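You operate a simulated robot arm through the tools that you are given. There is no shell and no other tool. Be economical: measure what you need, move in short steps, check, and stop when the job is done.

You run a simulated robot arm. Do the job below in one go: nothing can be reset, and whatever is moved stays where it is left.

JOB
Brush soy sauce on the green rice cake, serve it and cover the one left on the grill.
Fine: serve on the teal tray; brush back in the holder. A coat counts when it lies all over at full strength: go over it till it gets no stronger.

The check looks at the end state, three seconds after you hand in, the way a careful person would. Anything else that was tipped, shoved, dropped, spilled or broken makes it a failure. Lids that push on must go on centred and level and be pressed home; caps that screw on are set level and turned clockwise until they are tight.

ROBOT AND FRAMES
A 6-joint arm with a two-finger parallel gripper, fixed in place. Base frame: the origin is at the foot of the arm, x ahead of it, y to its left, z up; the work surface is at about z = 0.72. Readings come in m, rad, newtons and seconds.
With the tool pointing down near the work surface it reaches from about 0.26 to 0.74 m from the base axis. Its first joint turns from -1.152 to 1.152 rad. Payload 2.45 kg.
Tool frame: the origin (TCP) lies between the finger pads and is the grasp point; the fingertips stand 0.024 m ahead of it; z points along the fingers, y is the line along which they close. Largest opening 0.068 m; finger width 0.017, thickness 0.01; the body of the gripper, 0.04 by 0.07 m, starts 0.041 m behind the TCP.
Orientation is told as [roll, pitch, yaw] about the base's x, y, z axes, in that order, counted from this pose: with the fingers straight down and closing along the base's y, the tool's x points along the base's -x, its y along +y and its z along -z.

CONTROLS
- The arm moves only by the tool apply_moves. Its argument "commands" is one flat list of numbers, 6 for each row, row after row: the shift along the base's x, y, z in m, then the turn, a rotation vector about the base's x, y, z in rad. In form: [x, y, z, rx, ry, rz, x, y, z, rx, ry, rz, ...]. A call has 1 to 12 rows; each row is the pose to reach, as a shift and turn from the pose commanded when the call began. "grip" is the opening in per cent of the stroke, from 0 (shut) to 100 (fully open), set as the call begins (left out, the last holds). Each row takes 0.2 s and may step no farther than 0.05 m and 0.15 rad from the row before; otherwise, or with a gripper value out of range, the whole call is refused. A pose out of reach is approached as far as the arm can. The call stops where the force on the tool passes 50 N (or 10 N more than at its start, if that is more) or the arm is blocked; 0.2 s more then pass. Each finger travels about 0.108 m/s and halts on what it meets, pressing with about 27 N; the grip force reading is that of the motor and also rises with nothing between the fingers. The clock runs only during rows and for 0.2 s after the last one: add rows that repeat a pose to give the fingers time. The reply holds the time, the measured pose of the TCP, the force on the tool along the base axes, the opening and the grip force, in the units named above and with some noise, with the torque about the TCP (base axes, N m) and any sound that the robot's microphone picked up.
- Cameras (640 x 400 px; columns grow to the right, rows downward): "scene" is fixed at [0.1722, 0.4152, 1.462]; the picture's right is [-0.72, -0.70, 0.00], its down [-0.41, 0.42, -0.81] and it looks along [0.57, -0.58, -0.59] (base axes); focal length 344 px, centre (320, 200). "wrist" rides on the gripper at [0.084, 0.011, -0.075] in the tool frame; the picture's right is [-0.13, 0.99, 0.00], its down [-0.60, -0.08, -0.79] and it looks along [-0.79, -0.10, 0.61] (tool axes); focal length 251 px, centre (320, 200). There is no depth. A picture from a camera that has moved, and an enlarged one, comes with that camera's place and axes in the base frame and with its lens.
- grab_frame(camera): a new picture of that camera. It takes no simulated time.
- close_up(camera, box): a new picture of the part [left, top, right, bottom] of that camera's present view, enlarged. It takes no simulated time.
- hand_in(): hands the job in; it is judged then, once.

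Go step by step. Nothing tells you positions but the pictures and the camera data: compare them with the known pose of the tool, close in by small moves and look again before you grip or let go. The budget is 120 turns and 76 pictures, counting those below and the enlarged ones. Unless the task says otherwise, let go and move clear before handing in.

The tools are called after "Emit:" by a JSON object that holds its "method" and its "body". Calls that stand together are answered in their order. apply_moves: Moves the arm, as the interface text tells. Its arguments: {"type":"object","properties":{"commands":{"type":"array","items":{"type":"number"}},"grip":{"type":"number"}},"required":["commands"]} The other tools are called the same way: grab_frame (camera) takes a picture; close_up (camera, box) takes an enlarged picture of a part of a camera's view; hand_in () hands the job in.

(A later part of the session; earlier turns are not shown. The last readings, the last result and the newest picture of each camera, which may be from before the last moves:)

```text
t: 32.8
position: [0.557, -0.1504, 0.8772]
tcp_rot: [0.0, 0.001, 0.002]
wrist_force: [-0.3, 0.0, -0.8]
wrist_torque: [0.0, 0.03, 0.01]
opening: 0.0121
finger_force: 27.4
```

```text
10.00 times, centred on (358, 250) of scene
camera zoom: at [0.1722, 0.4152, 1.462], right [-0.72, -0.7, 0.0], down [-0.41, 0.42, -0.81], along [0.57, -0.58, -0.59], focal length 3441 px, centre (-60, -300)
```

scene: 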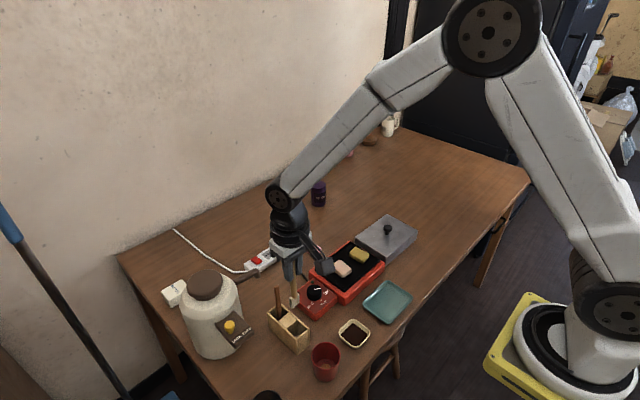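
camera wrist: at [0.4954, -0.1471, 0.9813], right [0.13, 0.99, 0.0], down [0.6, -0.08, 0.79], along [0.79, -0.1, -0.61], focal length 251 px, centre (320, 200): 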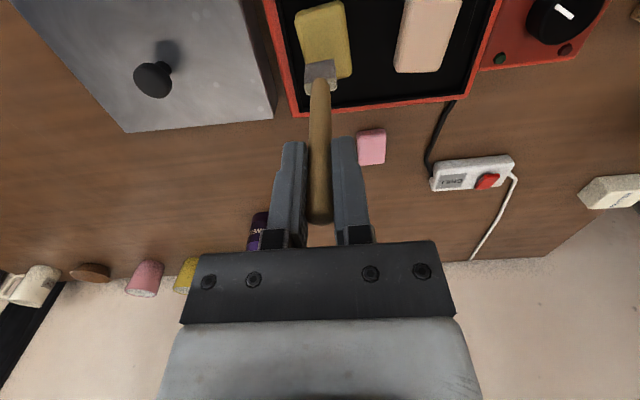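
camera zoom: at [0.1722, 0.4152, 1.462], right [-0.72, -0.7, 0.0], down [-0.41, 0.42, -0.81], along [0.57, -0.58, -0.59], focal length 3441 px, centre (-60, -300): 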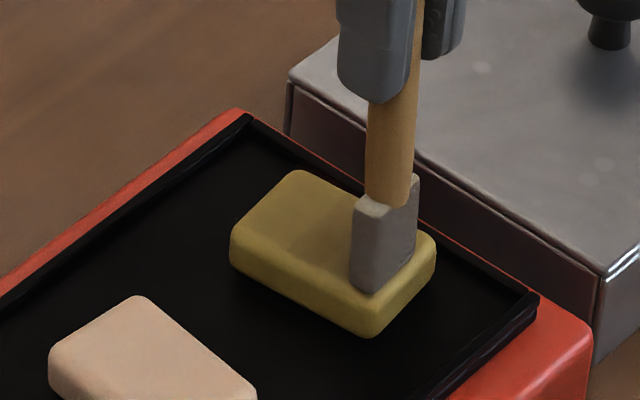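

Contact was lost near the end because the handle has slid up a little. I'll lift and compare the cake's and the brush's colours.

Emit:
{"method": "apply_moves", "body": {"commands": [0, 0, 0.02, 0, 0, 0, -0.02, 0.02, 0.045, 0, 0, 0, -0.04, 0.05, 0.045, 0, 0, 0]}}

Emit:
{"method": "close_up", "body": {"camera": "scene", "box": [316, 230, 396, 280]}}

```text
t: 33.6
position: [0.516, -0.1024, 0.9209]
tcp_rot: [0.0, 0.0, -0.002]
wrist_force: [0.3, -0.3, -0.8]
wrist_torque: [0.0, 0.02, -0.03]
opening: 0.012
finger_force: 26.4
```

```text
8.00 times, centred on (356, 255) of scene
camera zoom: at [0.1722, 0.4152, 1.462], right [-0.72, -0.7, 0.0], down [-0.41, 0.42, -0.81], along [0.57, -0.58, -0.59], focal length 2753 px, centre (32, -240)
```

zoom: 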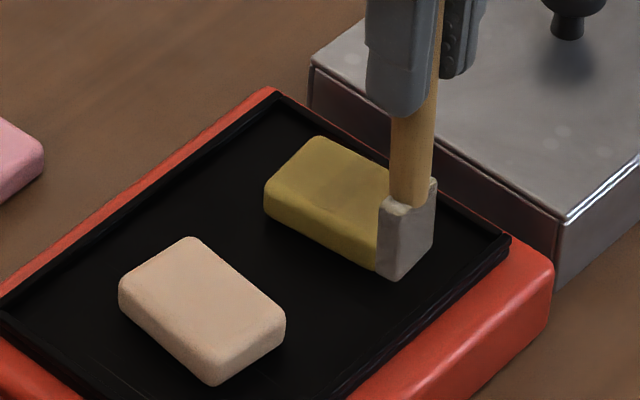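

Only a faint darker patch has formed on top and the brush is pale again, so it needs a fuller load. I'll go back, dip and move the brush about in the sauce.

Emit:
{"method": "apply_moves", "body": {"commands": [-0.018, 0.032, 0, 0, 0, 0, -0.037, 0.063, 0, 0, 0, 0, -0.055, 0.095, 0, 0, 0, 0, -0.074, 0.127, 0, 0, 0, 0, -0.074, 0.127, 0, 0, 0, 0, -0.074, 0.127, -0.04, 0, 0, 0, -0.074, 0.127, -0.07, 0, 0, 0, -0.074, 0.127, -0.078, 0, 0, 0]}}

```text
t: 35.4
position: [0.4422, 0.0236, 0.8435]
tcp_rot: [-0.001, 0.0, -0.001]
wrist_force: [0.3, -0.5, -0.6]
wrist_torque: [0.0, -0.04, 0.02]
opening: 0.0118
finger_force: 26.9
```

Emit:
{"method": "apply_moves", "body": {"commands": [0, 0, -0.002, 0, 0, 0, 0.006, 0, -0.003, 0, 0, 0, -0.006, 0, -0.003, 0, 0, 0, 0.006, 0, -0.003, 0, 0, 0, -0.006, 0, -0.003, 0, 0, 0, 0, 0, -0.003, 0, 0, 0, 0, 0, -0.003, 0, 0, 0, 0, 0, -0.003, 0, 0, 0, 0, 0, -0.003, 0, 0, 0]}}

Emit:
{"method": "apply_moves", "body": {"commands": [0, 0, 0.02, 0, 0, 0, 0, 0, 0.06, 0, 0, 0, 0, 0, 0.09, 0, 0, 0]}}

Emit:
{"method": "close_up", "body": {"camera": "scene", "box": [322, 280, 386, 330]}}

```text
t: 37.4
position: [0.4438, 0.0256, 0.8427]
tcp_rot: [-0.001, 0.0, -0.001]
wrist_force: [0.5, -0.3, -0.7]
wrist_torque: [0.01, -0.03, 0.03]
opening: 0.0119
finger_force: 26.5
```

```text
t: 38.2
position: [0.442, 0.0244, 0.9323]
tcp_rot: [0.0, -0.001, 0.0]
wrist_force: [-0.1, 0.3, -0.9]
wrist_torque: [-0.04, -0.02, 0.01]
opening: 0.0122
finger_force: 27.0
```

```text
8.00 times, centred on (354, 305) of scene
camera zoom: at [0.1722, 0.4152, 1.462], right [-0.72, -0.7, 0.0], down [-0.41, 0.42, -0.81], along [0.57, -0.58, -0.59], focal length 2753 px, centre (48, -640)
```

zoom: 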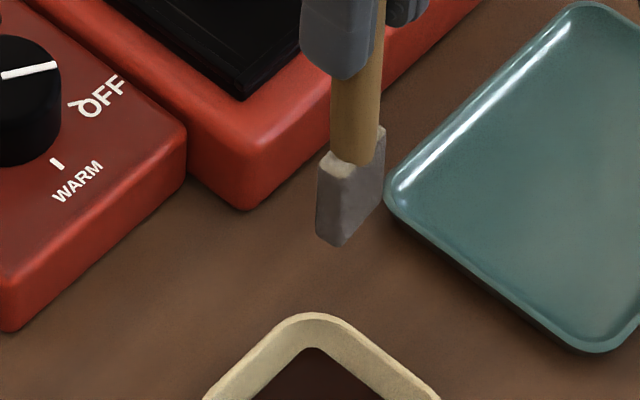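

Emit:
{"method": "close_up", "body": {"camera": "scene", "box": [344, 290, 368, 314]}}

Emit:
{"method": "close_up", "body": {"camera": "scene", "box": [340, 240, 376, 264]}}

```text
16.00 times, centred on (356, 302) of scene
camera zoom: at [0.1722, 0.4152, 1.462], right [-0.72, -0.7, 0.0], down [-0.41, 0.42, -0.81], along [0.57, -0.58, -0.59], focal length 5505 px, centre (-256, -1432)
```

zoom: 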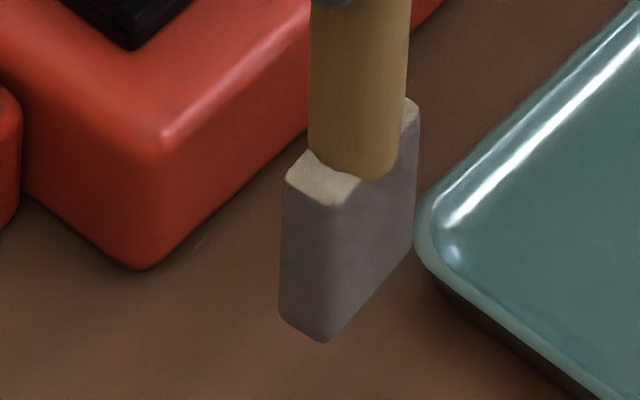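

```text
16.00 times, centred on (358, 252) of scene
camera zoom: at [0.1722, 0.4152, 1.462], right [-0.72, -0.7, 0.0], down [-0.41, 0.42, -0.81], along [0.57, -0.58, -0.59], focal length 5505 px, centre (-288, -632)
```

zoom: 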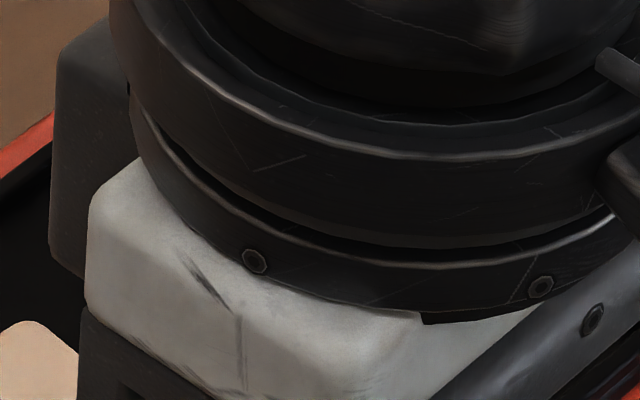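

The head's sides now carry a purple-grey stain while its top is cream, so it holds sauce. I'll return to the cake and find light contact again.

Emit:
{"method": "apply_moves", "body": {"commands": [0.023, -0.031, 0, 0, 0, 0, 0.046, -0.062, 0, 0, 0, 0, 0.069, -0.092, 0, 0, 0, 0, 0.092, -0.123, 0, 0, 0, 0, 0.115, -0.154, 0, 0, 0, 0, 0.136, -0.178, 0, 0, 0, 0, 0.136, -0.178, -0.03, 0, 0, 0, 0.136, -0.178, -0.05, 0, 0, 0, 0.136, -0.178, -0.056, 0, 0, 0, 0.136, -0.178, -0.0575, 0, 0, 0]}}

```text
t: 40.4
position: [0.5789, -0.1511, 0.8748]
tcp_rot: [-0.002, -0.003, 0.001]
wrist_force: [-4.6, 3.6, 21.6]
wrist_torque: [0.31, 0.4, 0.01]
opening: 0.0122
finger_force: 26.7
```

Contact is at about TCP z 0.876. I'll ease up 1.5 mm and sweep both tracks.

Emit:
{"method": "apply_moves", "body": {"commands": [0, -0.007, 0.0015, 0, 0, 0, -0.01, -0.007, 0.0015, 0, 0, 0, -0.021, -0.007, 0.0015, 0, 0, 0, -0.01, -0.007, 0.0015, 0, 0, 0, 0.0, -0.007, 0.0015, 0, 0, 0, 0.01, -0.007, 0.0015, 0, 0, 0, 0.019, -0.007, 0.0015, 0, 0, 0, 0.019, 0.007, 0.0015, 0, 0, 0, 0.009, 0.007, 0.0015, 0, 0, 0, 0, 0.007, 0.0015, 0, 0, 0, -0.01, 0.007, 0.0015, 0, 0, 0, -0.021, 0.007, 0.0015, 0, 0, 0]}}

Emit:
{"method": "close_up", "body": {"camera": "scene", "box": [326, 230, 390, 270]}}

```text
t: 43.0
position: [0.5569, -0.1455, 0.8765]
tcp_rot: [0.0, 0.0, -0.003]
wrist_force: [3.3, -0.4, 6.1]
wrist_torque: [-0.02, -0.28, -0.01]
opening: 0.0121
finger_force: 27.6
```

```text
10.00 times, centred on (358, 250) of scene
camera zoom: at [0.1721, 0.4152, 1.462], right [-0.72, -0.7, 0.0], down [-0.41, 0.42, -0.81], along [0.57, -0.58, -0.59], focal length 3441 px, centre (-60, -300)
```

zoom: 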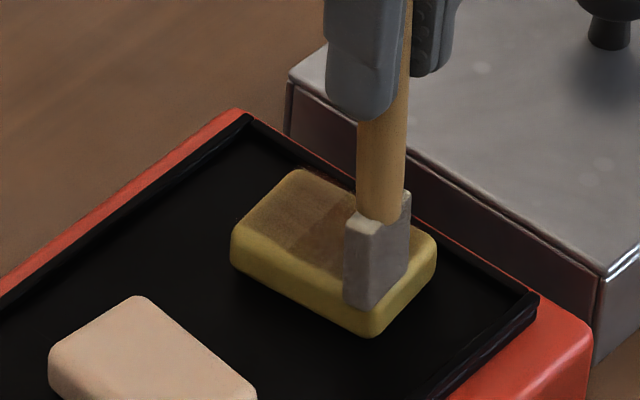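

A brown coat is appearing, stronger toward the far end. I'll go on with more strokes over all tracks.

Emit:
{"method": "apply_moves", "body": {"commands": [-0.002, 0, -0.0007, 0, 0, 0, 0.01, 0, -0.0007, 0, 0, 0, 0.02, 0, -0.0007, 0, 0, 0, 0.03, 0, -0.0007, 0, 0, 0, 0.041, 0, -0.0007, 0, 0, 0, 0.041, -0.014, -0.0007, 0, 0, 0, 0.03, -0.014, -0.0007, 0, 0, 0, 0.02, -0.014, -0.0007, 0, 0, 0, 0.01, -0.014, -0.0007, 0, 0, 0, -0.002, -0.014, -0.0007, 0, 0, 0, -0.002, -0.007, -0.0007, 0, 0, 0, -0.002, 0.0, -0.0007, 0, 0, 0]}}

Emit:
{"method": "apply_moves", "body": {"commands": [0, 0, 0, 0, 0, 0, 0.012, 0, 0, 0, 0, 0, 0.022, 0, 0, 0, 0, 0, 0.032, 0, 0, 0, 0, 0, 0.043, 0, 0, 0, 0, 0, 0.043, -0.014, 0, 0, 0, 0, 0.032, -0.014, 0, 0, 0, 0, 0.022, -0.014, 0, 0, 0, 0, 0.012, -0.014, 0, 0, 0, 0, 0, -0.014, 0, 0, 0, 0, 0, -0.007, 0.01, 0, 0, 0, -0.03, -0.007, 0.045, 0, 0, 0]}}

Emit:
{"method": "close_up", "body": {"camera": "scene", "box": [326, 230, 390, 270]}}

```text
t: 45.6
position: [0.5544, -0.1463, 0.8741]
tcp_rot: [0.001, 0.0, -0.001]
wrist_force: [0.8, -6.4, 16.0]
wrist_torque: [-0.63, -0.04, -0.05]
opening: 0.0122
finger_force: 27.0
```

```text
t: 48.2
position: [0.5239, -0.1521, 0.9197]
tcp_rot: [-0.001, 0.0, 0.0]
wrist_force: [0.9, 0.6, 0.3]
wrist_torque: [-0.02, 0.0, 0.0]
opening: 0.012
finger_force: 27.2
```

```text
10.00 times, centred on (358, 250) of scene
camera zoom: at [0.1722, 0.4152, 1.462], right [-0.72, -0.7, 0.0], down [-0.41, 0.42, -0.81], along [0.57, -0.58, -0.59], focal length 3441 px, centre (-60, -300)
```

zoom: 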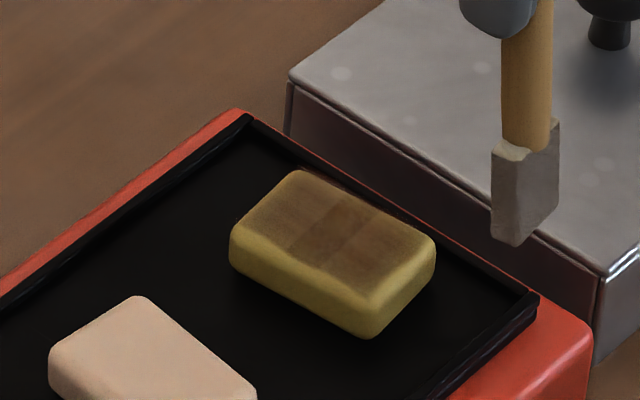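

The whole top is covered, darker in the middle than at the ends, and the brush is pale again. I'll dip once more and go over it.

Emit:
{"method": "apply_moves", "body": {"commands": [-0.016, 0.036, 0, 0, 0, 0, -0.033, 0.072, 0, 0, 0, 0, -0.05, 0.108, 0, 0, 0, 0, -0.067, 0.144, 0, 0, 0, 0, -0.083, 0.178, 0, 0, 0, 0, -0.083, 0.178, 0, 0, 0, 0, -0.083, 0.178, -0.04, 0, 0, 0, -0.083, 0.178, -0.07, 0, 0, 0, -0.083, 0.178, -0.08, 0, 0, 0]}}

Emit:
{"method": "apply_moves", "body": {"commands": [0.006, 0, 0, 0, 0, 0, -0.006, 0, 0, 0, 0, 0, 0.006, 0, 0, 0, 0, 0, -0.006, 0, 0, 0, 0, 0, 0, 0, 0, 0, 0, 0, 0, 0, 0, 0, 0, 0, 0, 0, 0, 0, 0, 0, 0, 0, 0.03, 0, 0, 0, 0, 0, 0.06, 0, 0, 0, 0, 0, 0.09, 0, 0, 0, 0, 0, 0.09, 0, 0, 0]}}

Emit:
{"method": "apply_moves", "body": {"commands": [0.023, -0.031, 0, 0, 0, 0, 0.046, -0.062, 0, 0, 0, 0, 0.069, -0.092, 0, 0, 0, 0, 0.092, -0.123, 0, 0, 0, 0, 0.115, -0.154, 0, 0, 0, 0, 0.136, -0.178, 0, 0, 0, 0, 0.136, -0.178, -0.03, 0, 0, 0, 0.136, -0.178, -0.05, 0, 0, 0, 0.136, -0.178, -0.054, 0, 0, 0, 0.136, -0.178, -0.0545, 0, 0, 0]}}

```text
t: 50.2
position: [0.4436, 0.0253, 0.8397]
tcp_rot: [0.001, 0.0, 0.001]
wrist_force: [0.7, 0.6, -0.5]
wrist_torque: [-0.02, 0.0, -0.01]
opening: 0.0121
finger_force: 27.4
```

```text
t: 52.6
position: [0.4416, 0.0222, 0.9309]
tcp_rot: [0.001, 0.002, 0.0]
wrist_force: [0.0, 0.9, 0.2]
wrist_torque: [-0.02, -0.01, 0.01]
opening: 0.012
finger_force: 26.8
```

```text
t: 54.8
position: [0.5795, -0.1518, 0.8757]
tcp_rot: [0.0, 0.0, -0.001]
wrist_force: [0.7, -0.8, 0.2]
wrist_torque: [-0.03, 0.01, 0.06]
opening: 0.0117
finger_force: 27.1
```

I'll lower another 2 mm and work the two ends first, where the coat is lighter.

Emit:
{"method": "apply_moves", "body": {"commands": [0.01, -0.007, -0.002, 0, 0, 0, 0.021, -0.007, -0.002, 0, 0, 0, 0.01, -0.007, -0.002, 0, 0, 0, 0.01, 0.007, -0.002, 0, 0, 0, 0.021, 0.007, -0.002, 0, 0, 0, 0.01, 0.007, -0.002, 0, 0, 0, -0.01, 0.007, -0.002, 0, 0, 0, -0.024, 0.007, -0.002, 0, 0, 0, -0.01, 0.007, -0.002, 0, 0, 0, -0.01, -0.007, -0.002, 0, 0, 0, -0.024, -0.007, -0.002, 0, 0, 0, -0.01, -0.007, -0.002, 0, 0, 0]}}

Emit:
{"method": "apply_moves", "body": {"commands": [-0.014, 0.0, 0, 0, 0, 0, -0.014, 0.014, 0, 0, 0, 0, 0.0, 0.014, 0, 0, 0, 0, 0.01, 0.014, 0, 0, 0, 0, 0.02, 0.014, 0, 0, 0, 0, 0.031, 0.014, 0, 0, 0, 0, 0.031, 0.0, 0, 0, 0, 0, 0.02, 0.0, 0, 0, 0, 0, 0.01, 0, 0, 0, 0, 0, 0, 0, 0, 0, 0, 0, -0.014, 0, 0, 0, 0, 0, -0.014, 0.007, 0.0, 0, 0, 0]}}

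Emit:
{"method": "apply_moves", "body": {"commands": [0, 0, 0.01, 0, 0, 0, -0.03, -0.0, 0.045, 0, 0, 0]}}

Emit:
{"method": "close_up", "body": {"camera": "scene", "box": [326, 230, 390, 270]}}

```text
t: 57.4
position: [0.5693, -0.1588, 0.8733]
tcp_rot: [0.0, 0.002, 0.0]
wrist_force: [0.6, -0.1, -0.5]
wrist_torque: [0.0, -0.03, -0.01]
opening: 0.0118
finger_force: 27.1
```

```text
t: 60.0
position: [0.5536, -0.1541, 0.8722]
tcp_rot: [-0.002, -0.001, 0.0]
wrist_force: [-0.5, 0.9, -0.5]
wrist_torque: [0.0, -0.02, 0.02]
opening: 0.0115
finger_force: 26.8
```

```text
t: 60.6
position: [0.525, -0.1564, 0.9187]
tcp_rot: [0.001, 0.001, 0.001]
wrist_force: [0.0, -0.5, 0.1]
wrist_torque: [-0.01, -0.01, -0.01]
opening: 0.0117
finger_force: 27.5
```

```text
10.00 times, centred on (358, 250) of scene
camera zoom: at [0.1722, 0.4152, 1.462], right [-0.72, -0.7, 0.0], down [-0.41, 0.42, -0.81], along [0.57, -0.58, -0.59], focal length 3441 px, centre (-60, -300)
```

zoom: 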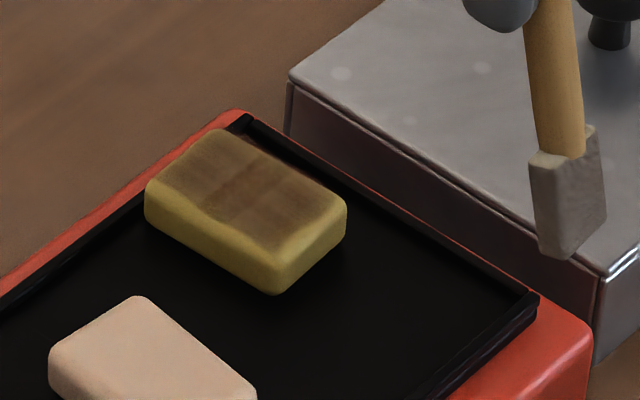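

The last strokes came off the near end of the cake and pushed it about 34 mm toward the far rim, still on the plate. They also tilted the brush about 10° in the grip. I'll turn the tool so the brush hangs upright again and look.

Emit:
{"method": "apply_moves", "body": {"commands": [0, 0, 0.01, 0, -0.1, 0, 0, 0, 0.02, 0, -0.17, 0, 0, 0, 0.02, 0, -0.17, 0]}}

Emit:
{"method": "grab_frame", "body": {"camera": "wrist"}}

Emit:
{"method": "close_up", "body": {"camera": "scene", "box": [316, 220, 412, 280]}}

```text
t: 61.4
position: [0.5243, -0.1531, 0.9394]
tcp_rot: [0.0, -0.171, 0.0]
wrist_force: [-0.5, -0.1, 0.0]
wrist_torque: [0.0, 0.0, -0.01]
opening: 0.0118
finger_force: 27.1
```

```text
26 pictures are left
camera wrist: at [0.4286, -0.141, 0.9992], right [0.13, 0.99, 0.02], down [0.46, -0.08, 0.88], along [0.88, -0.1, -0.47], focal length 251 px, centre (320, 200)
```

wrist: 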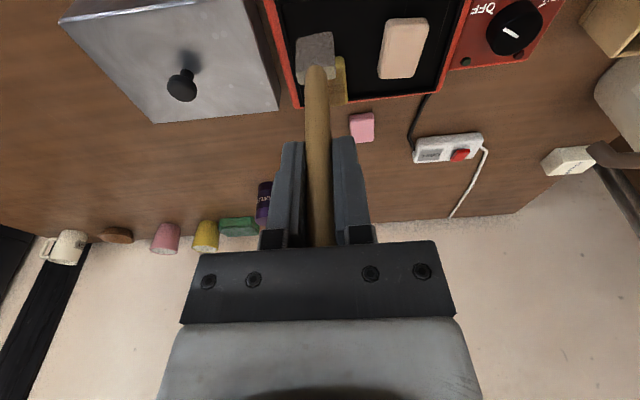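

```text
6.67 times, centred on (364, 250) of scene
camera zoom: at [0.1722, 0.4152, 1.462], right [-0.72, -0.7, 0.0], down [-0.41, 0.42, -0.81], along [0.57, -0.58, -0.59], focal length 2294 px, centre (27, -133)
```

zoom: 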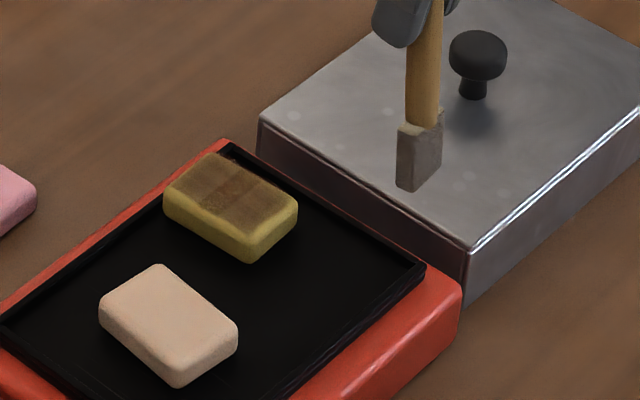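

The brush is upright again and the cake rests near the far rim at about (0.612, -0.155). I'll dip again.

Emit:
{"method": "apply_moves", "body": {"commands": [-0.016, 0.036, 0, 0, 0, 0, -0.033, 0.072, 0, 0, 0, 0, -0.05, 0.108, 0, 0, 0, 0, -0.067, 0.144, 0, 0, 0, 0, -0.082, 0.178, 0, 0, 0, 0, -0.082, 0.178, 0, 0, 0, 0, -0.082, 0.178, -0.04, 0, 0, 0, -0.082, 0.178, -0.07, 0, 0, 0, -0.082, 0.178, -0.09, 0, 0, 0, -0.082, 0.178, -0.098, 0, 0, 0]}}

Emit:
{"method": "close_up", "body": {"camera": "scene", "box": [322, 300, 386, 350]}}

```text
t: 63.6
position: [0.443, 0.0238, 0.8436]
tcp_rot: [0.0, -0.17, 0.0]
wrist_force: [0.4, 0.1, 0.3]
wrist_torque: [-0.01, 0.0, 0.0]
opening: 0.0117
finger_force: 27.1
out of reach, approached as far as the arm can: row 8, 9
```

```text
8.00 times, centred on (354, 325) of scene
camera zoom: at [0.1722, 0.4152, 1.462], right [-0.72, -0.7, 0.0], down [-0.41, 0.42, -0.81], along [0.57, -0.58, -0.59], focal length 2753 px, centre (48, -800)
```

zoom: 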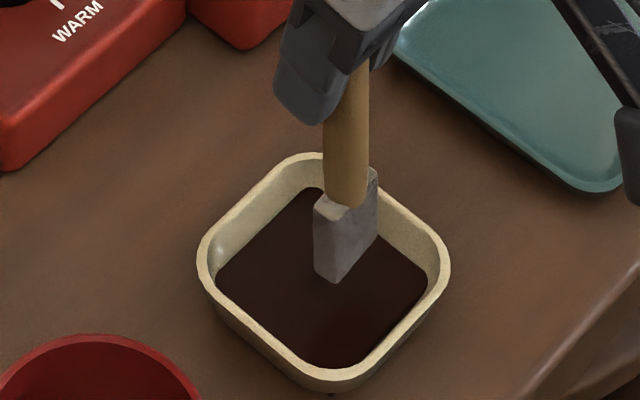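

The arm hit a limit in this pitched pose and the tip is barely in the sauce. I'll un-pitch the tool, shift 18 mm forward so the tilted tip stays over the dish, and dip deeper.

Emit:
{"method": "apply_moves", "body": {"commands": [0, 0, 0.02, 0, 0, 0, 0.009, 0, 0.03, 0, 0.085, 0, 0.018, 0, 0.03, 0, 0.17, 0, 0.018, 0, 0.01, 0, 0.17, 0, 0.018, 0, 0.002, 0, 0.17, 0, 0.018, 0, -0.001, 0, 0.17, 0]}}

Emit:
{"method": "apply_moves", "body": {"commands": [0, 0, -0.003, 0, 0, 0, 0, 0, -0.005, 0, 0, 0]}}

Emit:
{"method": "close_up", "body": {"camera": "scene", "box": [322, 300, 386, 350]}}

```text
t: 65.0
position: [0.4591, 0.0256, 0.839]
tcp_rot: [0.002, 0.0, 0.0]
wrist_force: [-0.4, -0.3, 0.7]
wrist_torque: [0.0, 0.01, -0.06]
opening: 0.0122
finger_force: 27.3
```

```text
t: 65.6
position: [0.4606, 0.025, 0.835]
tcp_rot: [0.0, -0.001, -0.002]
wrist_force: [0.4, 0.8, 0.9]
wrist_torque: [0.02, 0.0, 0.01]
opening: 0.0118
finger_force: 26.6
```

```text
8.00 times, centred on (354, 325) of scene
camera zoom: at [0.1722, 0.4152, 1.462], right [-0.72, -0.7, 0.0], down [-0.41, 0.42, -0.81], along [0.57, -0.58, -0.59], focal length 2753 px, centre (48, -800)
```

zoom: 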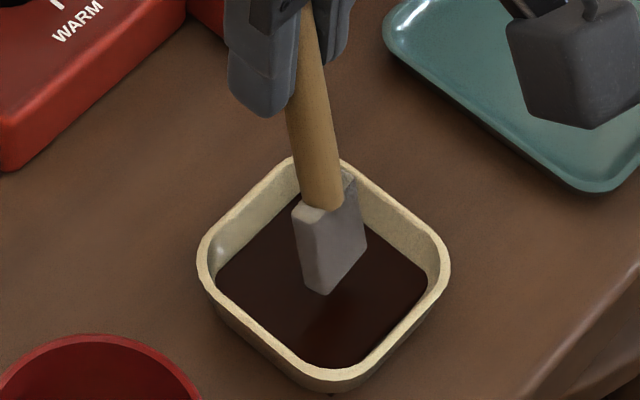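

Emit:
{"method": "apply_moves", "body": {"commands": [0, 0, -0.002, 0, 0, 0, 0, 0, -0.004, 0, 0, 0]}}

```text
t: 66.2
position: [0.4602, 0.0257, 0.8314]
tcp_rot: [-0.001, -0.001, -0.001]
wrist_force: [0.1, 0.1, -0.3]
wrist_torque: [0.01, -0.02, 0.01]
opening: 0.012
finger_force: 27.0
```

Emit:
{"method": "apply_moves", "body": {"commands": [0, 0, -0.002, 0, 0, 0, 0, 0, -0.004, 0, 0, 0]}}

```text
t: 66.8
position: [0.4609, 0.0253, 0.8268]
tcp_rot: [-0.001, 0.0, -0.002]
wrist_force: [-0.1, -0.1, -0.6]
wrist_torque: [-0.02, -0.02, -0.01]
opening: 0.012
finger_force: 27.1
```

Emit:
{"method": "close_up", "body": {"camera": "scene", "box": [322, 300, 386, 350]}}

```text
8.00 times, centred on (354, 325) of scene
camera zoom: at [0.1722, 0.4152, 1.462], right [-0.72, -0.7, 0.0], down [-0.41, 0.42, -0.81], along [0.57, -0.58, -0.59], focal length 2753 px, centre (48, -800)
```

zoom: 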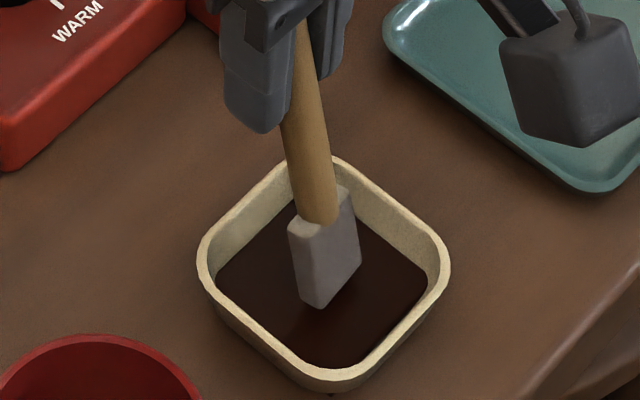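

Emit:
{"method": "apply_moves", "body": {"commands": [0, 0, -0.002, 0, 0, 0, 0, 0, -0.004, 0, 0, 0]}}

```text
t: 67.4
position: [0.4604, 0.0255, 0.8238]
tcp_rot: [0.001, 0.002, -0.001]
wrist_force: [0.0, 0.9, 5.2]
wrist_torque: [-0.01, 0.15, 0.01]
opening: 0.012
finger_force: 27.3
```

The floor is found at TCP z 0.824, so the handle has slid up about 20 mm in the grip and the last dip was too shallow. I'll soak the head now and lift to check.

Emit:
{"method": "apply_moves", "body": {"commands": [0, 0, 0.001, 0, 0, 0, 0.006, 0, 0.001, 0, 0, 0, -0.006, 0, 0.001, 0, 0, 0, 0.006, 0, 0.001, 0, 0, 0, 0, 0, 0.001, 0, 0, 0, 0, 0, 0.001, 0, 0, 0, 0, 0, 0.03, 0, 0, 0, 0, 0, 0.06, 0, 0, 0, 0, 0, 0.09, 0, 0, 0]}}

Emit:
{"method": "apply_moves", "body": {"commands": [0.023, -0.031, 0, 0, -0.08, 0, 0.046, -0.062, 0, 0, -0.17, 0, 0.069, -0.092, 0, 0, -0.17, 0, 0.092, -0.123, 0, 0, -0.17, 0, 0.115, -0.154, 0, 0, -0.17, 0, 0.132, -0.17, 0, 0, -0.17, 0, 0.149, -0.178, 0, 0, -0.17, 0, 0.149, -0.178, -0.03, 0, -0.17, 0, 0.149, -0.178, -0.045, 0, -0.17, 0]}}

Emit:
{"method": "close_up", "body": {"camera": "scene", "box": [316, 225, 380, 265]}}

```text
t: 69.4
position: [0.4591, 0.0272, 0.9116]
tcp_rot: [-0.001, 0.0, 0.001]
wrist_force: [-0.7, 0.3, -0.5]
wrist_torque: [-0.07, -0.02, 0.0]
opening: 0.012
finger_force: 27.5
```

```text
t: 71.4
position: [0.614, -0.1524, 0.871]
tcp_rot: [-0.005, -0.182, 0.001]
wrist_force: [0.5, 4.7, 28.6]
wrist_torque: [0.28, 0.04, -0.03]
opening: 0.0123
finger_force: 26.7
```

```text
10.00 times, centred on (348, 245) of scene
camera zoom: at [0.1716, 0.4154, 1.462], right [-0.72, -0.7, 0.0], down [-0.41, 0.42, -0.81], along [0.57, -0.58, -0.59], focal length 3441 px, centre (40, -250)
```

zoom: 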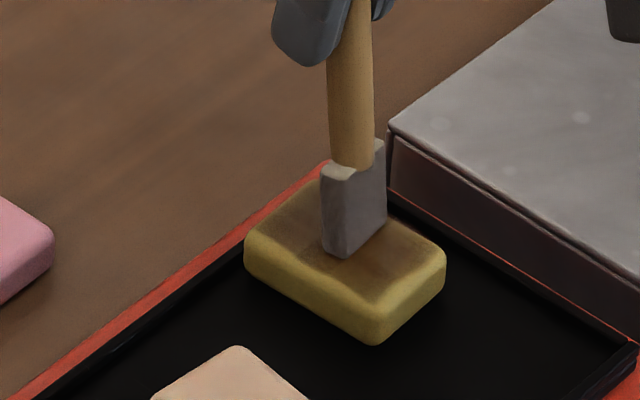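

The contact came higher than expected, at about TCP z 0.873, with 28 N. I'll ease up at once and read the force.

Emit:
{"method": "apply_moves", "body": {"commands": [0, 0, 0.005, 0, 0, 0]}}

```text
t: 71.8
position: [0.6078, -0.1528, 0.8707]
tcp_rot: [0.003, -0.167, 0.0]
wrist_force: [2.4, -0.6, 4.5]
wrist_torque: [-0.08, -0.16, 0.02]
opening: 0.012
finger_force: 26.6
```

Contact is a light 4.5 N. From the picture the brush is centred in x and sits 7 mm to the -y side, so the tracks are y +0 and +14 mm, and I'll stay within ±18 mm in x.

Emit:
{"method": "apply_moves", "body": {"commands": [-0.009, 0, 0, 0, 0, 0, -0.018, 0, 0, 0, 0, 0, -0.009, 0, 0, 0, 0, 0, 0, 0, 0, 0, 0, 0, 0.009, 0, 0, 0, 0, 0, 0.018, 0, 0, 0, 0, 0, 0.018, 0.007, 0, 0, 0, 0, 0.018, 0.014, 0, 0, 0, 0, 0.009, 0.014, 0, 0, 0, 0, 0, 0.014, 0, 0, 0, 0, -0.009, 0.014, 0, 0, 0, 0, -0.018, 0.014, 0, 0, 0, 0]}}

Emit:
{"method": "close_up", "body": {"camera": "scene", "box": [316, 225, 380, 265]}}

```text
t: 74.4
position: [0.5934, -0.1394, 0.8708]
tcp_rot: [-0.001, -0.172, 0.0]
wrist_force: [0.5, 0.3, 1.4]
wrist_torque: [0.0, -0.04, 0.0]
opening: 0.0122
finger_force: 26.9
```

```text
10.00 times, centred on (348, 245) of scene
camera zoom: at [0.1722, 0.4152, 1.462], right [-0.72, -0.7, 0.0], down [-0.41, 0.42, -0.81], along [0.57, -0.58, -0.59], focal length 3441 px, centre (40, -250)
```

zoom: 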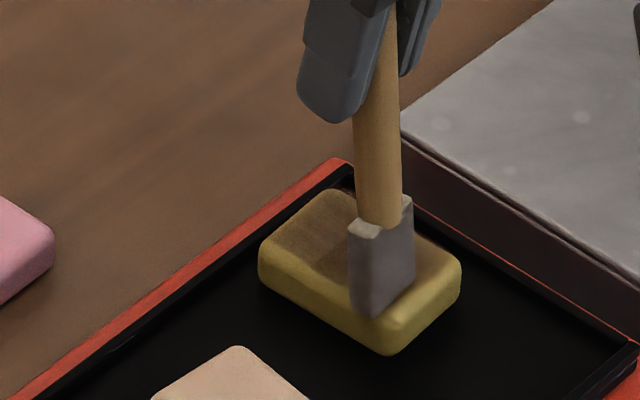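

The brush is still dark with sauce and the cake slid only a few mm. I'll continue with slightly more pressure.

Emit:
{"method": "apply_moves", "body": {"commands": [-0.004, 0, -0.0007, 0, 0, 0, 0.005, 0, -0.0007, 0, 0, 0, 0.014, 0, -0.0007, 0, 0, 0, 0.023, 0, -0.0007, 0, 0, 0, 0.031, 0, -0.0007, 0, 0, 0, 0.031, -0.007, -0.0007, 0, 0, 0, 0.031, -0.014, -0.0007, 0, 0, 0, 0.023, -0.014, -0.0007, 0, 0, 0, 0.014, -0.014, -0.0007, 0, 0, 0, 0.005, -0.014, -0.0007, 0, 0, 0, -0.004, -0.014, -0.0007, 0, 0, 0, -0.004, -0.007, -0.0007, 0, 0, 0]}}

Emit:
{"method": "close_up", "body": {"camera": "scene", "box": [316, 225, 380, 265]}}

```text
t: 77.0
position: [0.588, -0.1451, 0.8739]
tcp_rot: [0.001, -0.173, -0.002]
wrist_force: [-0.4, -0.8, -0.6]
wrist_torque: [-0.03, 0.03, -0.01]
opening: 0.0119
finger_force: 27.5
```

```text
10.00 times, centred on (348, 245) of scene
camera zoom: at [0.1722, 0.4152, 1.462], right [-0.72, -0.7, 0.0], down [-0.41, 0.42, -0.81], along [0.57, -0.58, -0.59], focal length 3441 px, centre (40, -250)
```

zoom: 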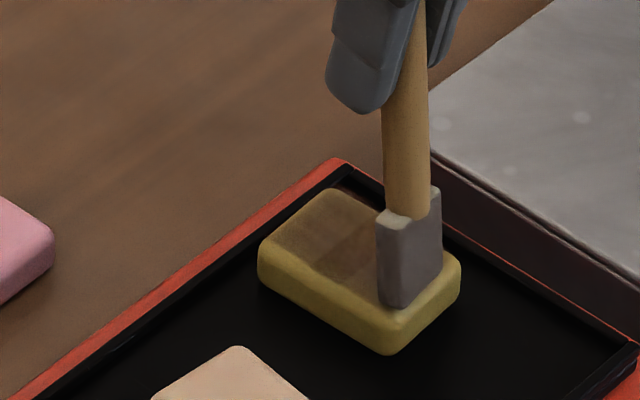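

Contact has faded, so I'll lower over the middle of the cake and read the force before more strokes.

Emit:
{"method": "apply_moves", "body": {"commands": [0.009, 0, 0, 0, 0, 0, 0.018, 0, 0, 0, 0, 0, 0.018, 0.0, -0.001, 0, 0, 0, 0.018, 0.0, -0.002, 0, 0, 0]}}

```text
t: 78.0
position: [0.6054, -0.1461, 0.8719]
tcp_rot: [0.0, -0.169, -0.002]
wrist_force: [-0.4, 0.7, 4.2]
wrist_torque: [0.06, 0.08, 0.01]
opening: 0.0121
finger_force: 27.5
```

Emit:
{"method": "apply_moves", "body": {"commands": [0.0, -0.007, -0.001, 0, 0, 0, 0.01, -0.007, -0.001, 0, 0, 0, 0.02, -0.007, -0.001, 0, 0, 0, 0.02, 0.007, -0.001, 0, 0, 0, 0.012, 0.007, -0.001, 0, 0, 0, 0.02, 0.007, -0.001, 0, 0, 0, 0.01, 0.007, -0.001, 0, 0, 0, 0.0, 0.007, -0.001, 0, 0, 0, -0.008, 0.007, -0.001, 0, 0, 0, -0.016, 0.007, -0.001, 0, 0, 0, -0.016, -0.007, -0.001, 0, 0, 0, -0.008, -0.007, -0.001, 0, 0, 0]}}

Emit:
{"method": "apply_moves", "body": {"commands": [0.008, 0, 0, 0, 0, 0, 0.018, 0, 0, 0, 0, 0, 0.028, 0, 0, 0, 0, 0, 0.028, 0.014, 0, 0, 0, 0, 0.018, 0.014, 0, 0, 0, 0, 0.008, 0.014, 0, 0, 0, 0, -0.002, 0.014, 0, 0, 0, 0, -0.008, 0.014, 0, 0, 0, 0, -0.008, 0, 0, 0, 0, 0, 0.004, 0, 0, 0, 0, 0, 0.004, 0.007, 0.02, 0, 0, 0, -0.04, 0, 0.05, 0, 0, 0]}}

Emit:
{"method": "close_up", "body": {"camera": "scene", "box": [316, 225, 380, 265]}}

```text
t: 80.6
position: [0.5958, -0.152, 0.8692]
tcp_rot: [0.0, -0.17, -0.002]
wrist_force: [-3.8, 1.3, 8.4]
wrist_torque: [0.14, 0.5, -0.04]
opening: 0.0115
finger_force: 26.9
```

```text
refused: row 12 steps farther than a row can; nothing moved
```

```text
10.00 times, centred on (348, 245) of scene
camera zoom: at [0.1719, 0.4152, 1.462], right [-0.72, -0.7, 0.0], down [-0.41, 0.42, -0.81], along [0.57, -0.58, -0.59], focal length 3441 px, centre (40, -250)
```

zoom: 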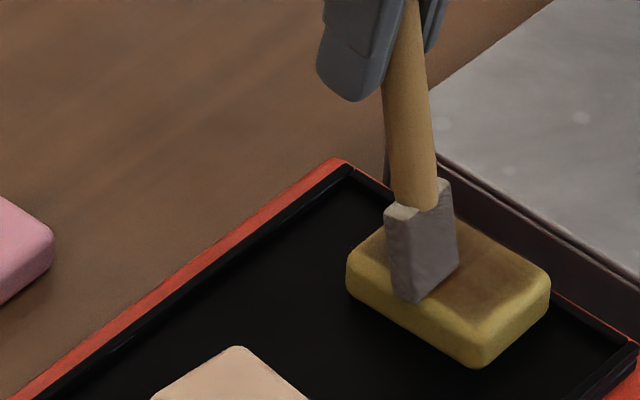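

Pulling back from the far end dragged the cake about 25 mm toward -x, so I must keep away from its ends. I'll lift clear and look at the coat.

Emit:
{"method": "apply_moves", "body": {"commands": [0, 0, 0.02, 0, 0, 0, 0, 0, 0.05, 0, 0, 0, -0.02, 0.03, 0.07, 0, 0, 0, -0.04, 0.06, 0.07, 0, 0, 0]}}

Emit:
{"method": "close_up", "body": {"camera": "scene", "box": [310, 210, 390, 270]}}

```text
t: 81.6
position: [0.5557, -0.0898, 0.9401]
tcp_rot: [0.0, -0.168, 0.001]
wrist_force: [0.2, 1.0, 0.4]
wrist_torque: [0.0, -0.02, 0.0]
opening: 0.0114
finger_force: 26.5
```

```text
6.67 times, centred on (350, 240) of scene
camera zoom: at [0.1722, 0.4152, 1.462], right [-0.72, -0.7, 0.0], down [-0.41, 0.42, -0.81], along [0.57, -0.58, -0.59], focal length 2294 px, centre (120, -67)
```

zoom: 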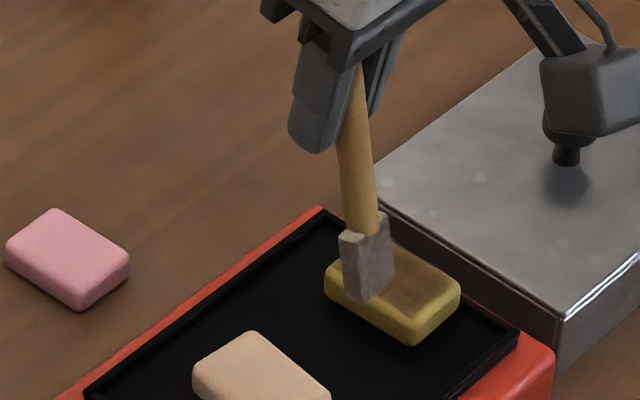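

I'll carry the brush back over the dish, un-pitching on the way, and take a clear look at the cake from there.

Emit:
{"method": "apply_moves", "body": {"commands": [-0.022, 0.03, 0, 0, 0.06, 0, -0.044, 0.06, 0, 0, 0.12, 0, -0.066, 0.09, 0, 0, 0.17, 0, -0.089, 0.117, -0.015, 0, 0.17, 0, -0.089, 0.117, -0.03, 0, 0.17, 0, -0.089, 0.117, -0.06, 0, 0.17, 0, -0.089, 0.117, -0.08, 0, 0.17, 0]}}

Emit:
{"method": "close_up", "body": {"camera": "scene", "box": [310, 230, 422, 340]}}

```text
t: 83.2
position: [0.4685, 0.0264, 0.8593]
tcp_rot: [0.0, -0.001, -0.001]
wrist_force: [-0.1, -0.1, -0.5]
wrist_torque: [-0.02, -0.04, -0.06]
opening: 0.0118
finger_force: 26.7
```

```text
3.64 times, centred on (366, 285) of scene
camera zoom: at [0.1722, 0.4152, 1.462], right [-0.72, -0.7, 0.0], down [-0.41, 0.42, -0.81], along [0.57, -0.58, -0.59], focal length 1251 px, centre (153, -109)
```

zoom: 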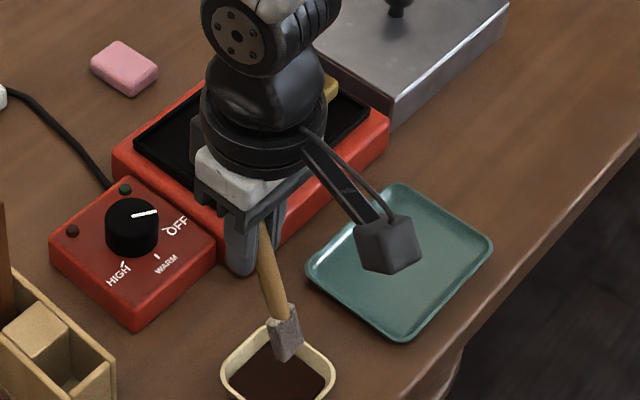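

The arm hides the cake from here. The brush is well over the dish, so I'll lower until light floor contact and soak.

Emit:
{"method": "apply_moves", "body": {"commands": [0, 0, -0.02, 0, 0, 0, 0, 0, -0.032, 0, 0, 0, 0, 0, -0.036, 0, 0, 0]}}

```text
t: 84.0
position: [0.4701, 0.0256, 0.8233]
tcp_rot: [-0.002, -0.001, -0.002]
wrist_force: [-0.6, -1.6, -0.5]
wrist_torque: [0.02, 0.01, 0.0]
opening: 0.0117
finger_force: 26.9
```

Emit:
{"method": "apply_moves", "body": {"commands": [0, 0, -0.003, 0, 0, 0, 0, 0, -0.005, 0, 0, 0]}}

```text
t: 84.6
position: [0.4703, 0.0256, 0.8179]
tcp_rot: [0.0, 0.001, -0.001]
wrist_force: [-0.1, -0.5, -0.9]
wrist_torque: [-0.02, -0.02, 0.0]
opening: 0.0124
finger_force: 27.1
```

Emit:
{"method": "apply_moves", "body": {"commands": [0, 0, -0.003, 0, 0, 0, 0.005, 0, -0.003, 0, 0, 0, -0.005, 0, -0.003, 0, 0, 0, 0.005, 0, -0.003, 0, 0, 0, 0, 0, -0.003, 0, 0, 0, 0, 0, -0.003, 0, 0, 0]}}

Emit:
{"method": "close_up", "body": {"camera": "scene", "box": [322, 300, 386, 350]}}

```text
t: 86.0
position: [0.4672, 0.0249, 0.8148]
tcp_rot: [-0.001, 0.002, -0.002]
wrist_force: [1.0, -1.1, 5.0]
wrist_torque: [-0.18, 0.05, 0.04]
opening: 0.0114
finger_force: 27.0
```

```text
8.00 times, centred on (354, 325) of scene
camera zoom: at [0.1721, 0.4152, 1.462], right [-0.72, -0.7, 0.0], down [-0.41, 0.42, -0.81], along [0.57, -0.58, -0.59], focal length 2753 px, centre (48, -800)
```

zoom: 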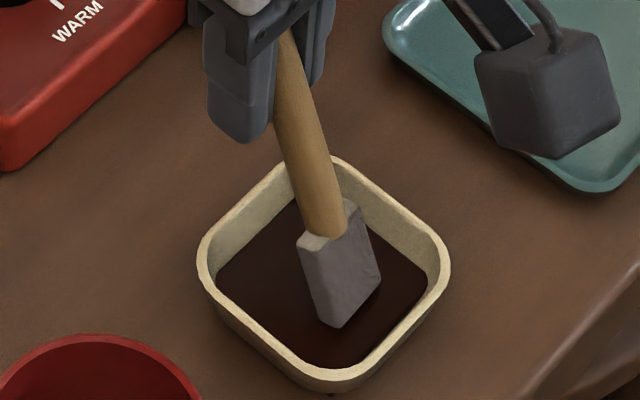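

The brush is loaded, with the floor at TCP z 0.815. I'll lift, straighten the brush by pitching -0.27, and go above the cake, now near (0.581, -0.154).

Emit:
{"method": "apply_moves", "body": {"commands": [0, 0, 0.03, 0, 0, 0, 0, 0, 0.07, 0, 0, 0, 0, 0, 0.1, 0, 0, 0, 0.02, -0.03, 0.1, 0, -0.09, 0, 0.04, -0.06, 0.1, 0, -0.18, 0, 0.06, -0.09, 0.1, 0, -0.27, 0, 0.08, -0.12, 0.1, 0, -0.27, 0, 0.1, -0.15, 0.1, 0, -0.27, 0, 0.114, -0.18, 0.1, 0, -0.27, 0, 0.114, -0.18, 0.07, 0, -0.27, 0, 0.114, -0.18, 0.07, 0, -0.27, 0]}}

Emit:
{"method": "close_up", "body": {"camera": "scene", "box": [316, 225, 396, 275]}}

```text
t: 88.4
position: [0.5852, -0.1514, 0.8852]
tcp_rot: [0.0, -0.271, 0.0]
wrist_force: [0.0, -0.3, -0.3]
wrist_torque: [0.03, 0.0, -0.01]
opening: 0.0115
finger_force: 27.1
```

```text
8.00 times, centred on (356, 250) of scene
camera zoom: at [0.1722, 0.4152, 1.462], right [-0.72, -0.7, 0.0], down [-0.41, 0.42, -0.81], along [0.57, -0.58, -0.59], focal length 2753 px, centre (32, -200)
```

zoom: 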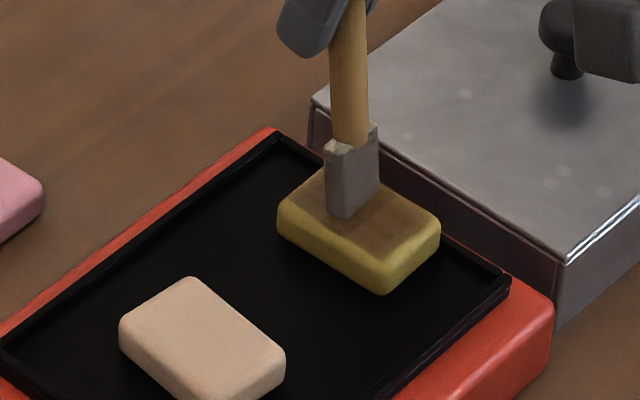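

The brush is upright and roughly over the cake centre. I'll lower gently to contact.

Emit:
{"method": "apply_moves", "body": {"commands": [0.002, -0.004, -0.01, 0, 0, 0, 0.002, -0.004, -0.013, 0, 0, 0, 0.002, -0.004, -0.014, 0, 0, 0, 0.002, -0.004, -0.015, 0, 0, 0]}}

```text
t: 89.4
position: [0.5848, -0.1581, 0.8705]
tcp_rot: [-0.001, -0.269, -0.001]
wrist_force: [-0.5, 1.6, 4.4]
wrist_torque: [0.11, 0.07, -0.02]
opening: 0.0115
finger_force: 27.2
```

Contact is 4.4 N. I'll do two full tracks with short strokes that stay inside the cake's ends.

Emit:
{"method": "apply_moves", "body": {"commands": [0, 0.003, 0, 0, 0, 0, 0.009, 0.003, 0, 0, 0, 0, 0.017, 0.003, 0, 0, 0, 0, 0.009, 0.003, 0, 0, 0, 0, 0, 0.003, 0, 0, 0, 0, -0.007, 0.003, 0, 0, 0, 0, -0.014, 0.003, 0, 0, 0, 0, -0.014, -0.005, 0, 0, 0, 0, -0.014, -0.011, 0, 0, 0, 0, -0.006, -0.011, 0, 0, 0, 0, 0.002, -0.011, 0, 0, 0, 0, 0.01, -0.011, 0, 0, 0, 0]}}

Emit:
{"method": "apply_moves", "body": {"commands": [0.007, 0, 0, 0, 0, 0, 0, 0, 0, 0, 0, 0]}}

Emit:
{"method": "close_up", "body": {"camera": "scene", "box": [326, 225, 390, 265]}}

```text
t: 92.0
position: [0.5927, -0.1701, 0.8705]
tcp_rot: [0.001, -0.268, -0.001]
wrist_force: [0.6, 0.9, 0.2]
wrist_torque: [-0.01, 0.05, 0.04]
opening: 0.0117
finger_force: 27.3
```

```text
t: 92.6
position: [0.5941, -0.1706, 0.8691]
tcp_rot: [0.001, -0.269, 0.001]
wrist_force: [-0.4, -0.3, 2.2]
wrist_torque: [-0.1, -0.04, 0.03]
opening: 0.0114
finger_force: 27.4
```

```text
10.00 times, centred on (358, 245) of scene
camera zoom: at [0.1722, 0.4152, 1.462], right [-0.72, -0.7, 0.0], down [-0.41, 0.42, -0.81], along [0.57, -0.58, -0.59], focal length 3441 px, centre (-60, -250)
```

zoom: 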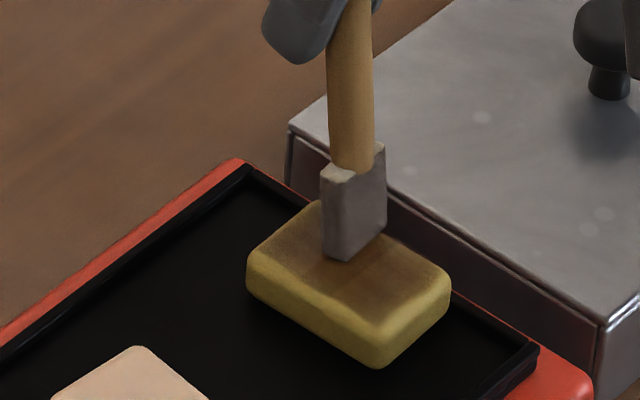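

The coat is getting even, but my tracks sat too far to -y. I'll work the +y half now with light pressure, then the other half again.

Emit:
{"method": "apply_moves", "body": {"commands": [-0.002, 0.01, -0.0007, 0, 0, 0, 0.004, 0.02, -0.0007, 0, 0, 0, -0.005, 0.02, -0.0007, 0, 0, 0, -0.014, 0.02, -0.0007, 0, 0, 0, -0.024, 0.02, -0.0007, 0, 0, 0, -0.014, 0.02, -0.0007, 0, 0, 0, -0.005, 0.02, -0.0007, 0, 0, 0, 0.004, 0.02, -0.0007, 0, 0, 0, -0.005, 0.02, -0.0007, 0, 0, 0, -0.014, 0.02, -0.0007, 0, 0, 0, -0.024, 0.02, -0.0007, 0, 0, 0, -0.024, 0.008, -0.0007, 0, 0, 0]}}

Emit:
{"method": "apply_moves", "body": {"commands": [0.01, 0, 0, 0, 0, 0, 0.019, 0, 0, 0, 0, 0, 0.028, 0, 0, 0, 0, 0, 0.019, 0, 0, 0, 0, 0, 0.01, 0, 0, 0, 0, 0, 0, 0, 0, 0, 0, 0, 0.01, 0, 0, 0, 0, 0, 0.019, 0, 0, 0, 0, 0, 0.028, 0, 0, 0, 0, 0]}}

Emit:
{"method": "close_up", "body": {"camera": "scene", "box": [326, 225, 390, 265]}}

```text
t: 95.2
position: [0.57, -0.1623, 0.8687]
tcp_rot: [-0.001, -0.269, 0.0]
wrist_force: [0.2, -0.4, 0.0]
wrist_torque: [-0.01, -0.01, 0.03]
opening: 0.0115
finger_force: 27.1
```

```text
t: 97.2
position: [0.599, -0.1613, 0.8688]
tcp_rot: [0.001, -0.27, -0.001]
wrist_force: [-0.6, 0.7, 5.7]
wrist_torque: [0.16, 0.19, -0.03]
opening: 0.0115
finger_force: 27.0
```

```text
10.00 times, centred on (358, 245) of scene
camera zoom: at [0.172, 0.4152, 1.462], right [-0.72, -0.7, 0.0], down [-0.41, 0.42, -0.81], along [0.57, -0.58, -0.59], focal length 3441 px, centre (-60, -250)
```

zoom: 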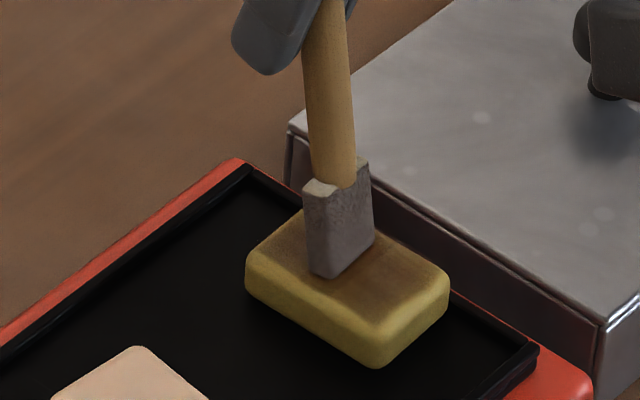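

The cake stayed put. I'll keep going over both halves, with slightly more pressure toward the near end where contact faded.

Emit:
{"method": "apply_moves", "body": {"commands": [-0.01, 0, -0.0005, 0, 0, 0, -0.02, 0, -0.001, 0, 0, 0, -0.031, 0, -0.0015, 0, 0, 0, -0.031, 0.007, -0.0015, 0, 0, 0, -0.031, 0.014, -0.0015, 0, 0, 0, -0.02, 0.014, -0.001, 0, 0, 0, -0.01, 0.014, -0.0005, 0, 0, 0, 0, 0.014, 0, 0, 0, 0, -0.01, 0.014, -0.0005, 0, 0, 0, -0.02, 0.014, -0.001, 0, 0, 0, -0.031, 0.014, -0.0015, 0, 0, 0, -0.02, 0.014, -0.001, 0, 0, 0]}}

Emit:
{"method": "apply_moves", "body": {"commands": [0.01, 0, 0.0005, 0, 0, 0, 0.02, 0, 0.001, 0, 0, 0, 0.02, -0.007, 0.001, 0, 0, 0, 0.02, -0.015, 0.001, 0, 0, 0, 0.01, -0.015, 0.0005, 0, 0, 0, 0, -0.015, 0, 0, 0, 0, -0.011, -0.015, -0.0005, 0, 0, 0, 0, -0.015, 0, 0, 0, 0, 0.01, -0.015, 0.0005, 0, 0, 0, 0.01, -0.015, 0.02, 0, 0, 0, 0.01, 0.01, 0.06, 0, 0, 0, 0.0, 0.05, 0.075, 0, 0, 0]}}

Emit:
{"method": "apply_moves", "body": {"commands": [-0.02, 0.04, 0, 0, 0, 0, -0.04, 0.08, 0, 0, 0, 0, -0.06, 0.12, 0, 0, 0, 0]}}

Emit:
{"method": "close_up", "body": {"camera": "scene", "box": [326, 225, 390, 265]}}

```text
t: 99.8
position: [0.5779, -0.1493, 0.8679]
tcp_rot: [0.0, -0.269, -0.001]
wrist_force: [-5.6, -0.9, 14.8]
wrist_torque: [-0.21, 0.78, -0.01]
opening: 0.0119
finger_force: 26.8
```

```text
t: 102.4
position: [0.5789, -0.1031, 0.9446]
tcp_rot: [-0.001, -0.272, 0.0]
wrist_force: [0.3, 0.2, -0.4]
wrist_torque: [-0.02, 0.0, -0.01]
opening: 0.0119
finger_force: 26.3
```

```text
t: 103.2
position: [0.5183, 0.0181, 0.9449]
tcp_rot: [0.001, -0.27, -0.002]
wrist_force: [-0.8, -0.4, 0.4]
wrist_torque: [0.02, 0.03, 0.0]
opening: 0.0119
finger_force: 26.8
```

```text
10.00 times, centred on (358, 245) of scene
camera zoom: at [0.1722, 0.4152, 1.462], right [-0.72, -0.7, 0.0], down [-0.41, 0.42, -0.81], along [0.57, -0.58, -0.59], focal length 3441 px, centre (-60, -250)
```

zoom: 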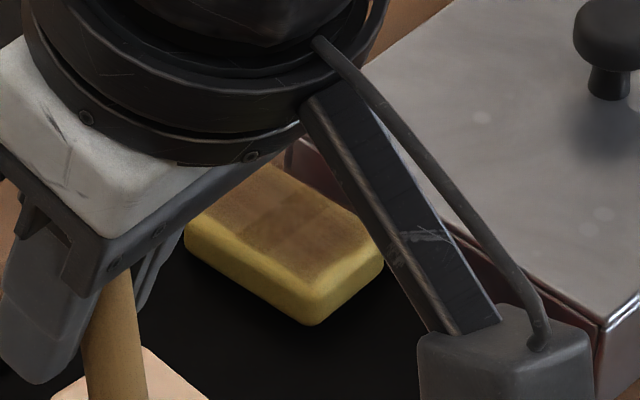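

The top is now brown all over with faint differences between patches, and the cake is back near the far rim. I'll do one last dip, then stroke only toward the rim and lift between strokes so nothing drags.

Emit:
{"method": "apply_moves", "body": {"commands": [-0.016, 0.002, 0, 0, 0.09, 0, -0.032, 0.005, 0, 0, 0.18, 0, -0.047, 0.008, -0.02, 0, 0.27, 0, -0.047, 0.008, -0.06, 0, 0.27, 0, -0.047, 0.008, -0.1, 0, 0.27, 0, -0.047, 0.008, -0.12, 0, 0.27, 0, -0.047, 0.008, -0.127, 0, 0.27, 0]}}

Emit:
{"method": "apply_moves", "body": {"commands": [0, 0, -0.002, 0, 0, 0, 0, 0, -0.004, 0, 0, 0]}}

```text
t: 104.8
position: [0.472, 0.0298, 0.8144]
tcp_rot: [-0.001, 0.0, 0.001]
wrist_force: [-0.9, -0.3, 0.5]
wrist_torque: [0.01, -0.01, -0.05]
opening: 0.0119
finger_force: 27.2
```

```text
t: 105.4
position: [0.4722, 0.0302, 0.8128]
tcp_rot: [0.001, -0.001, -0.001]
wrist_force: [0.6, 0.8, 0.0]
wrist_torque: [0.02, -0.02, 0.0]
opening: 0.0118
finger_force: 27.4
```

Emit:
{"method": "apply_moves", "body": {"commands": [0, -0.003, -0.002, 0, 0, 0, 0, -0.003, -0.004, 0, 0, 0]}}

Emit:
{"method": "close_up", "body": {"camera": "scene", "box": [310, 230, 390, 350]}}

```text
t: 106.0
position: [0.4738, 0.0288, 0.8094]
tcp_rot: [-0.001, -0.007, -0.002]
wrist_force: [4.9, 6.5, 22.3]
wrist_torque: [0.35, 0.59, -0.25]
opening: 0.0115
finger_force: 26.5
```

```text
3.33 times, centred on (350, 290) of scene
camera zoom: at [0.1719, 0.4153, 1.462], right [-0.72, -0.7, 0.0], down [-0.41, 0.42, -0.81], along [0.57, -0.58, -0.59], focal length 1147 px, centre (220, -100)
```

zoom: 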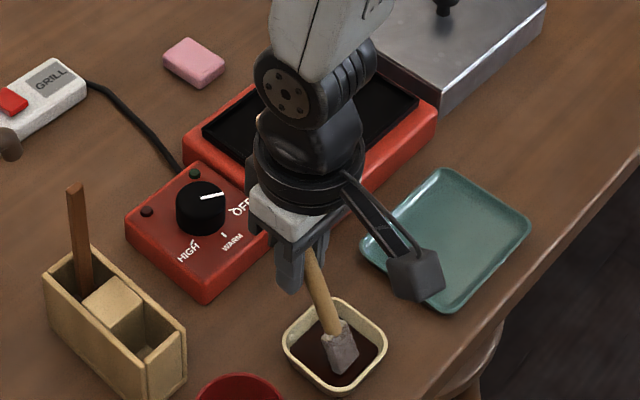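

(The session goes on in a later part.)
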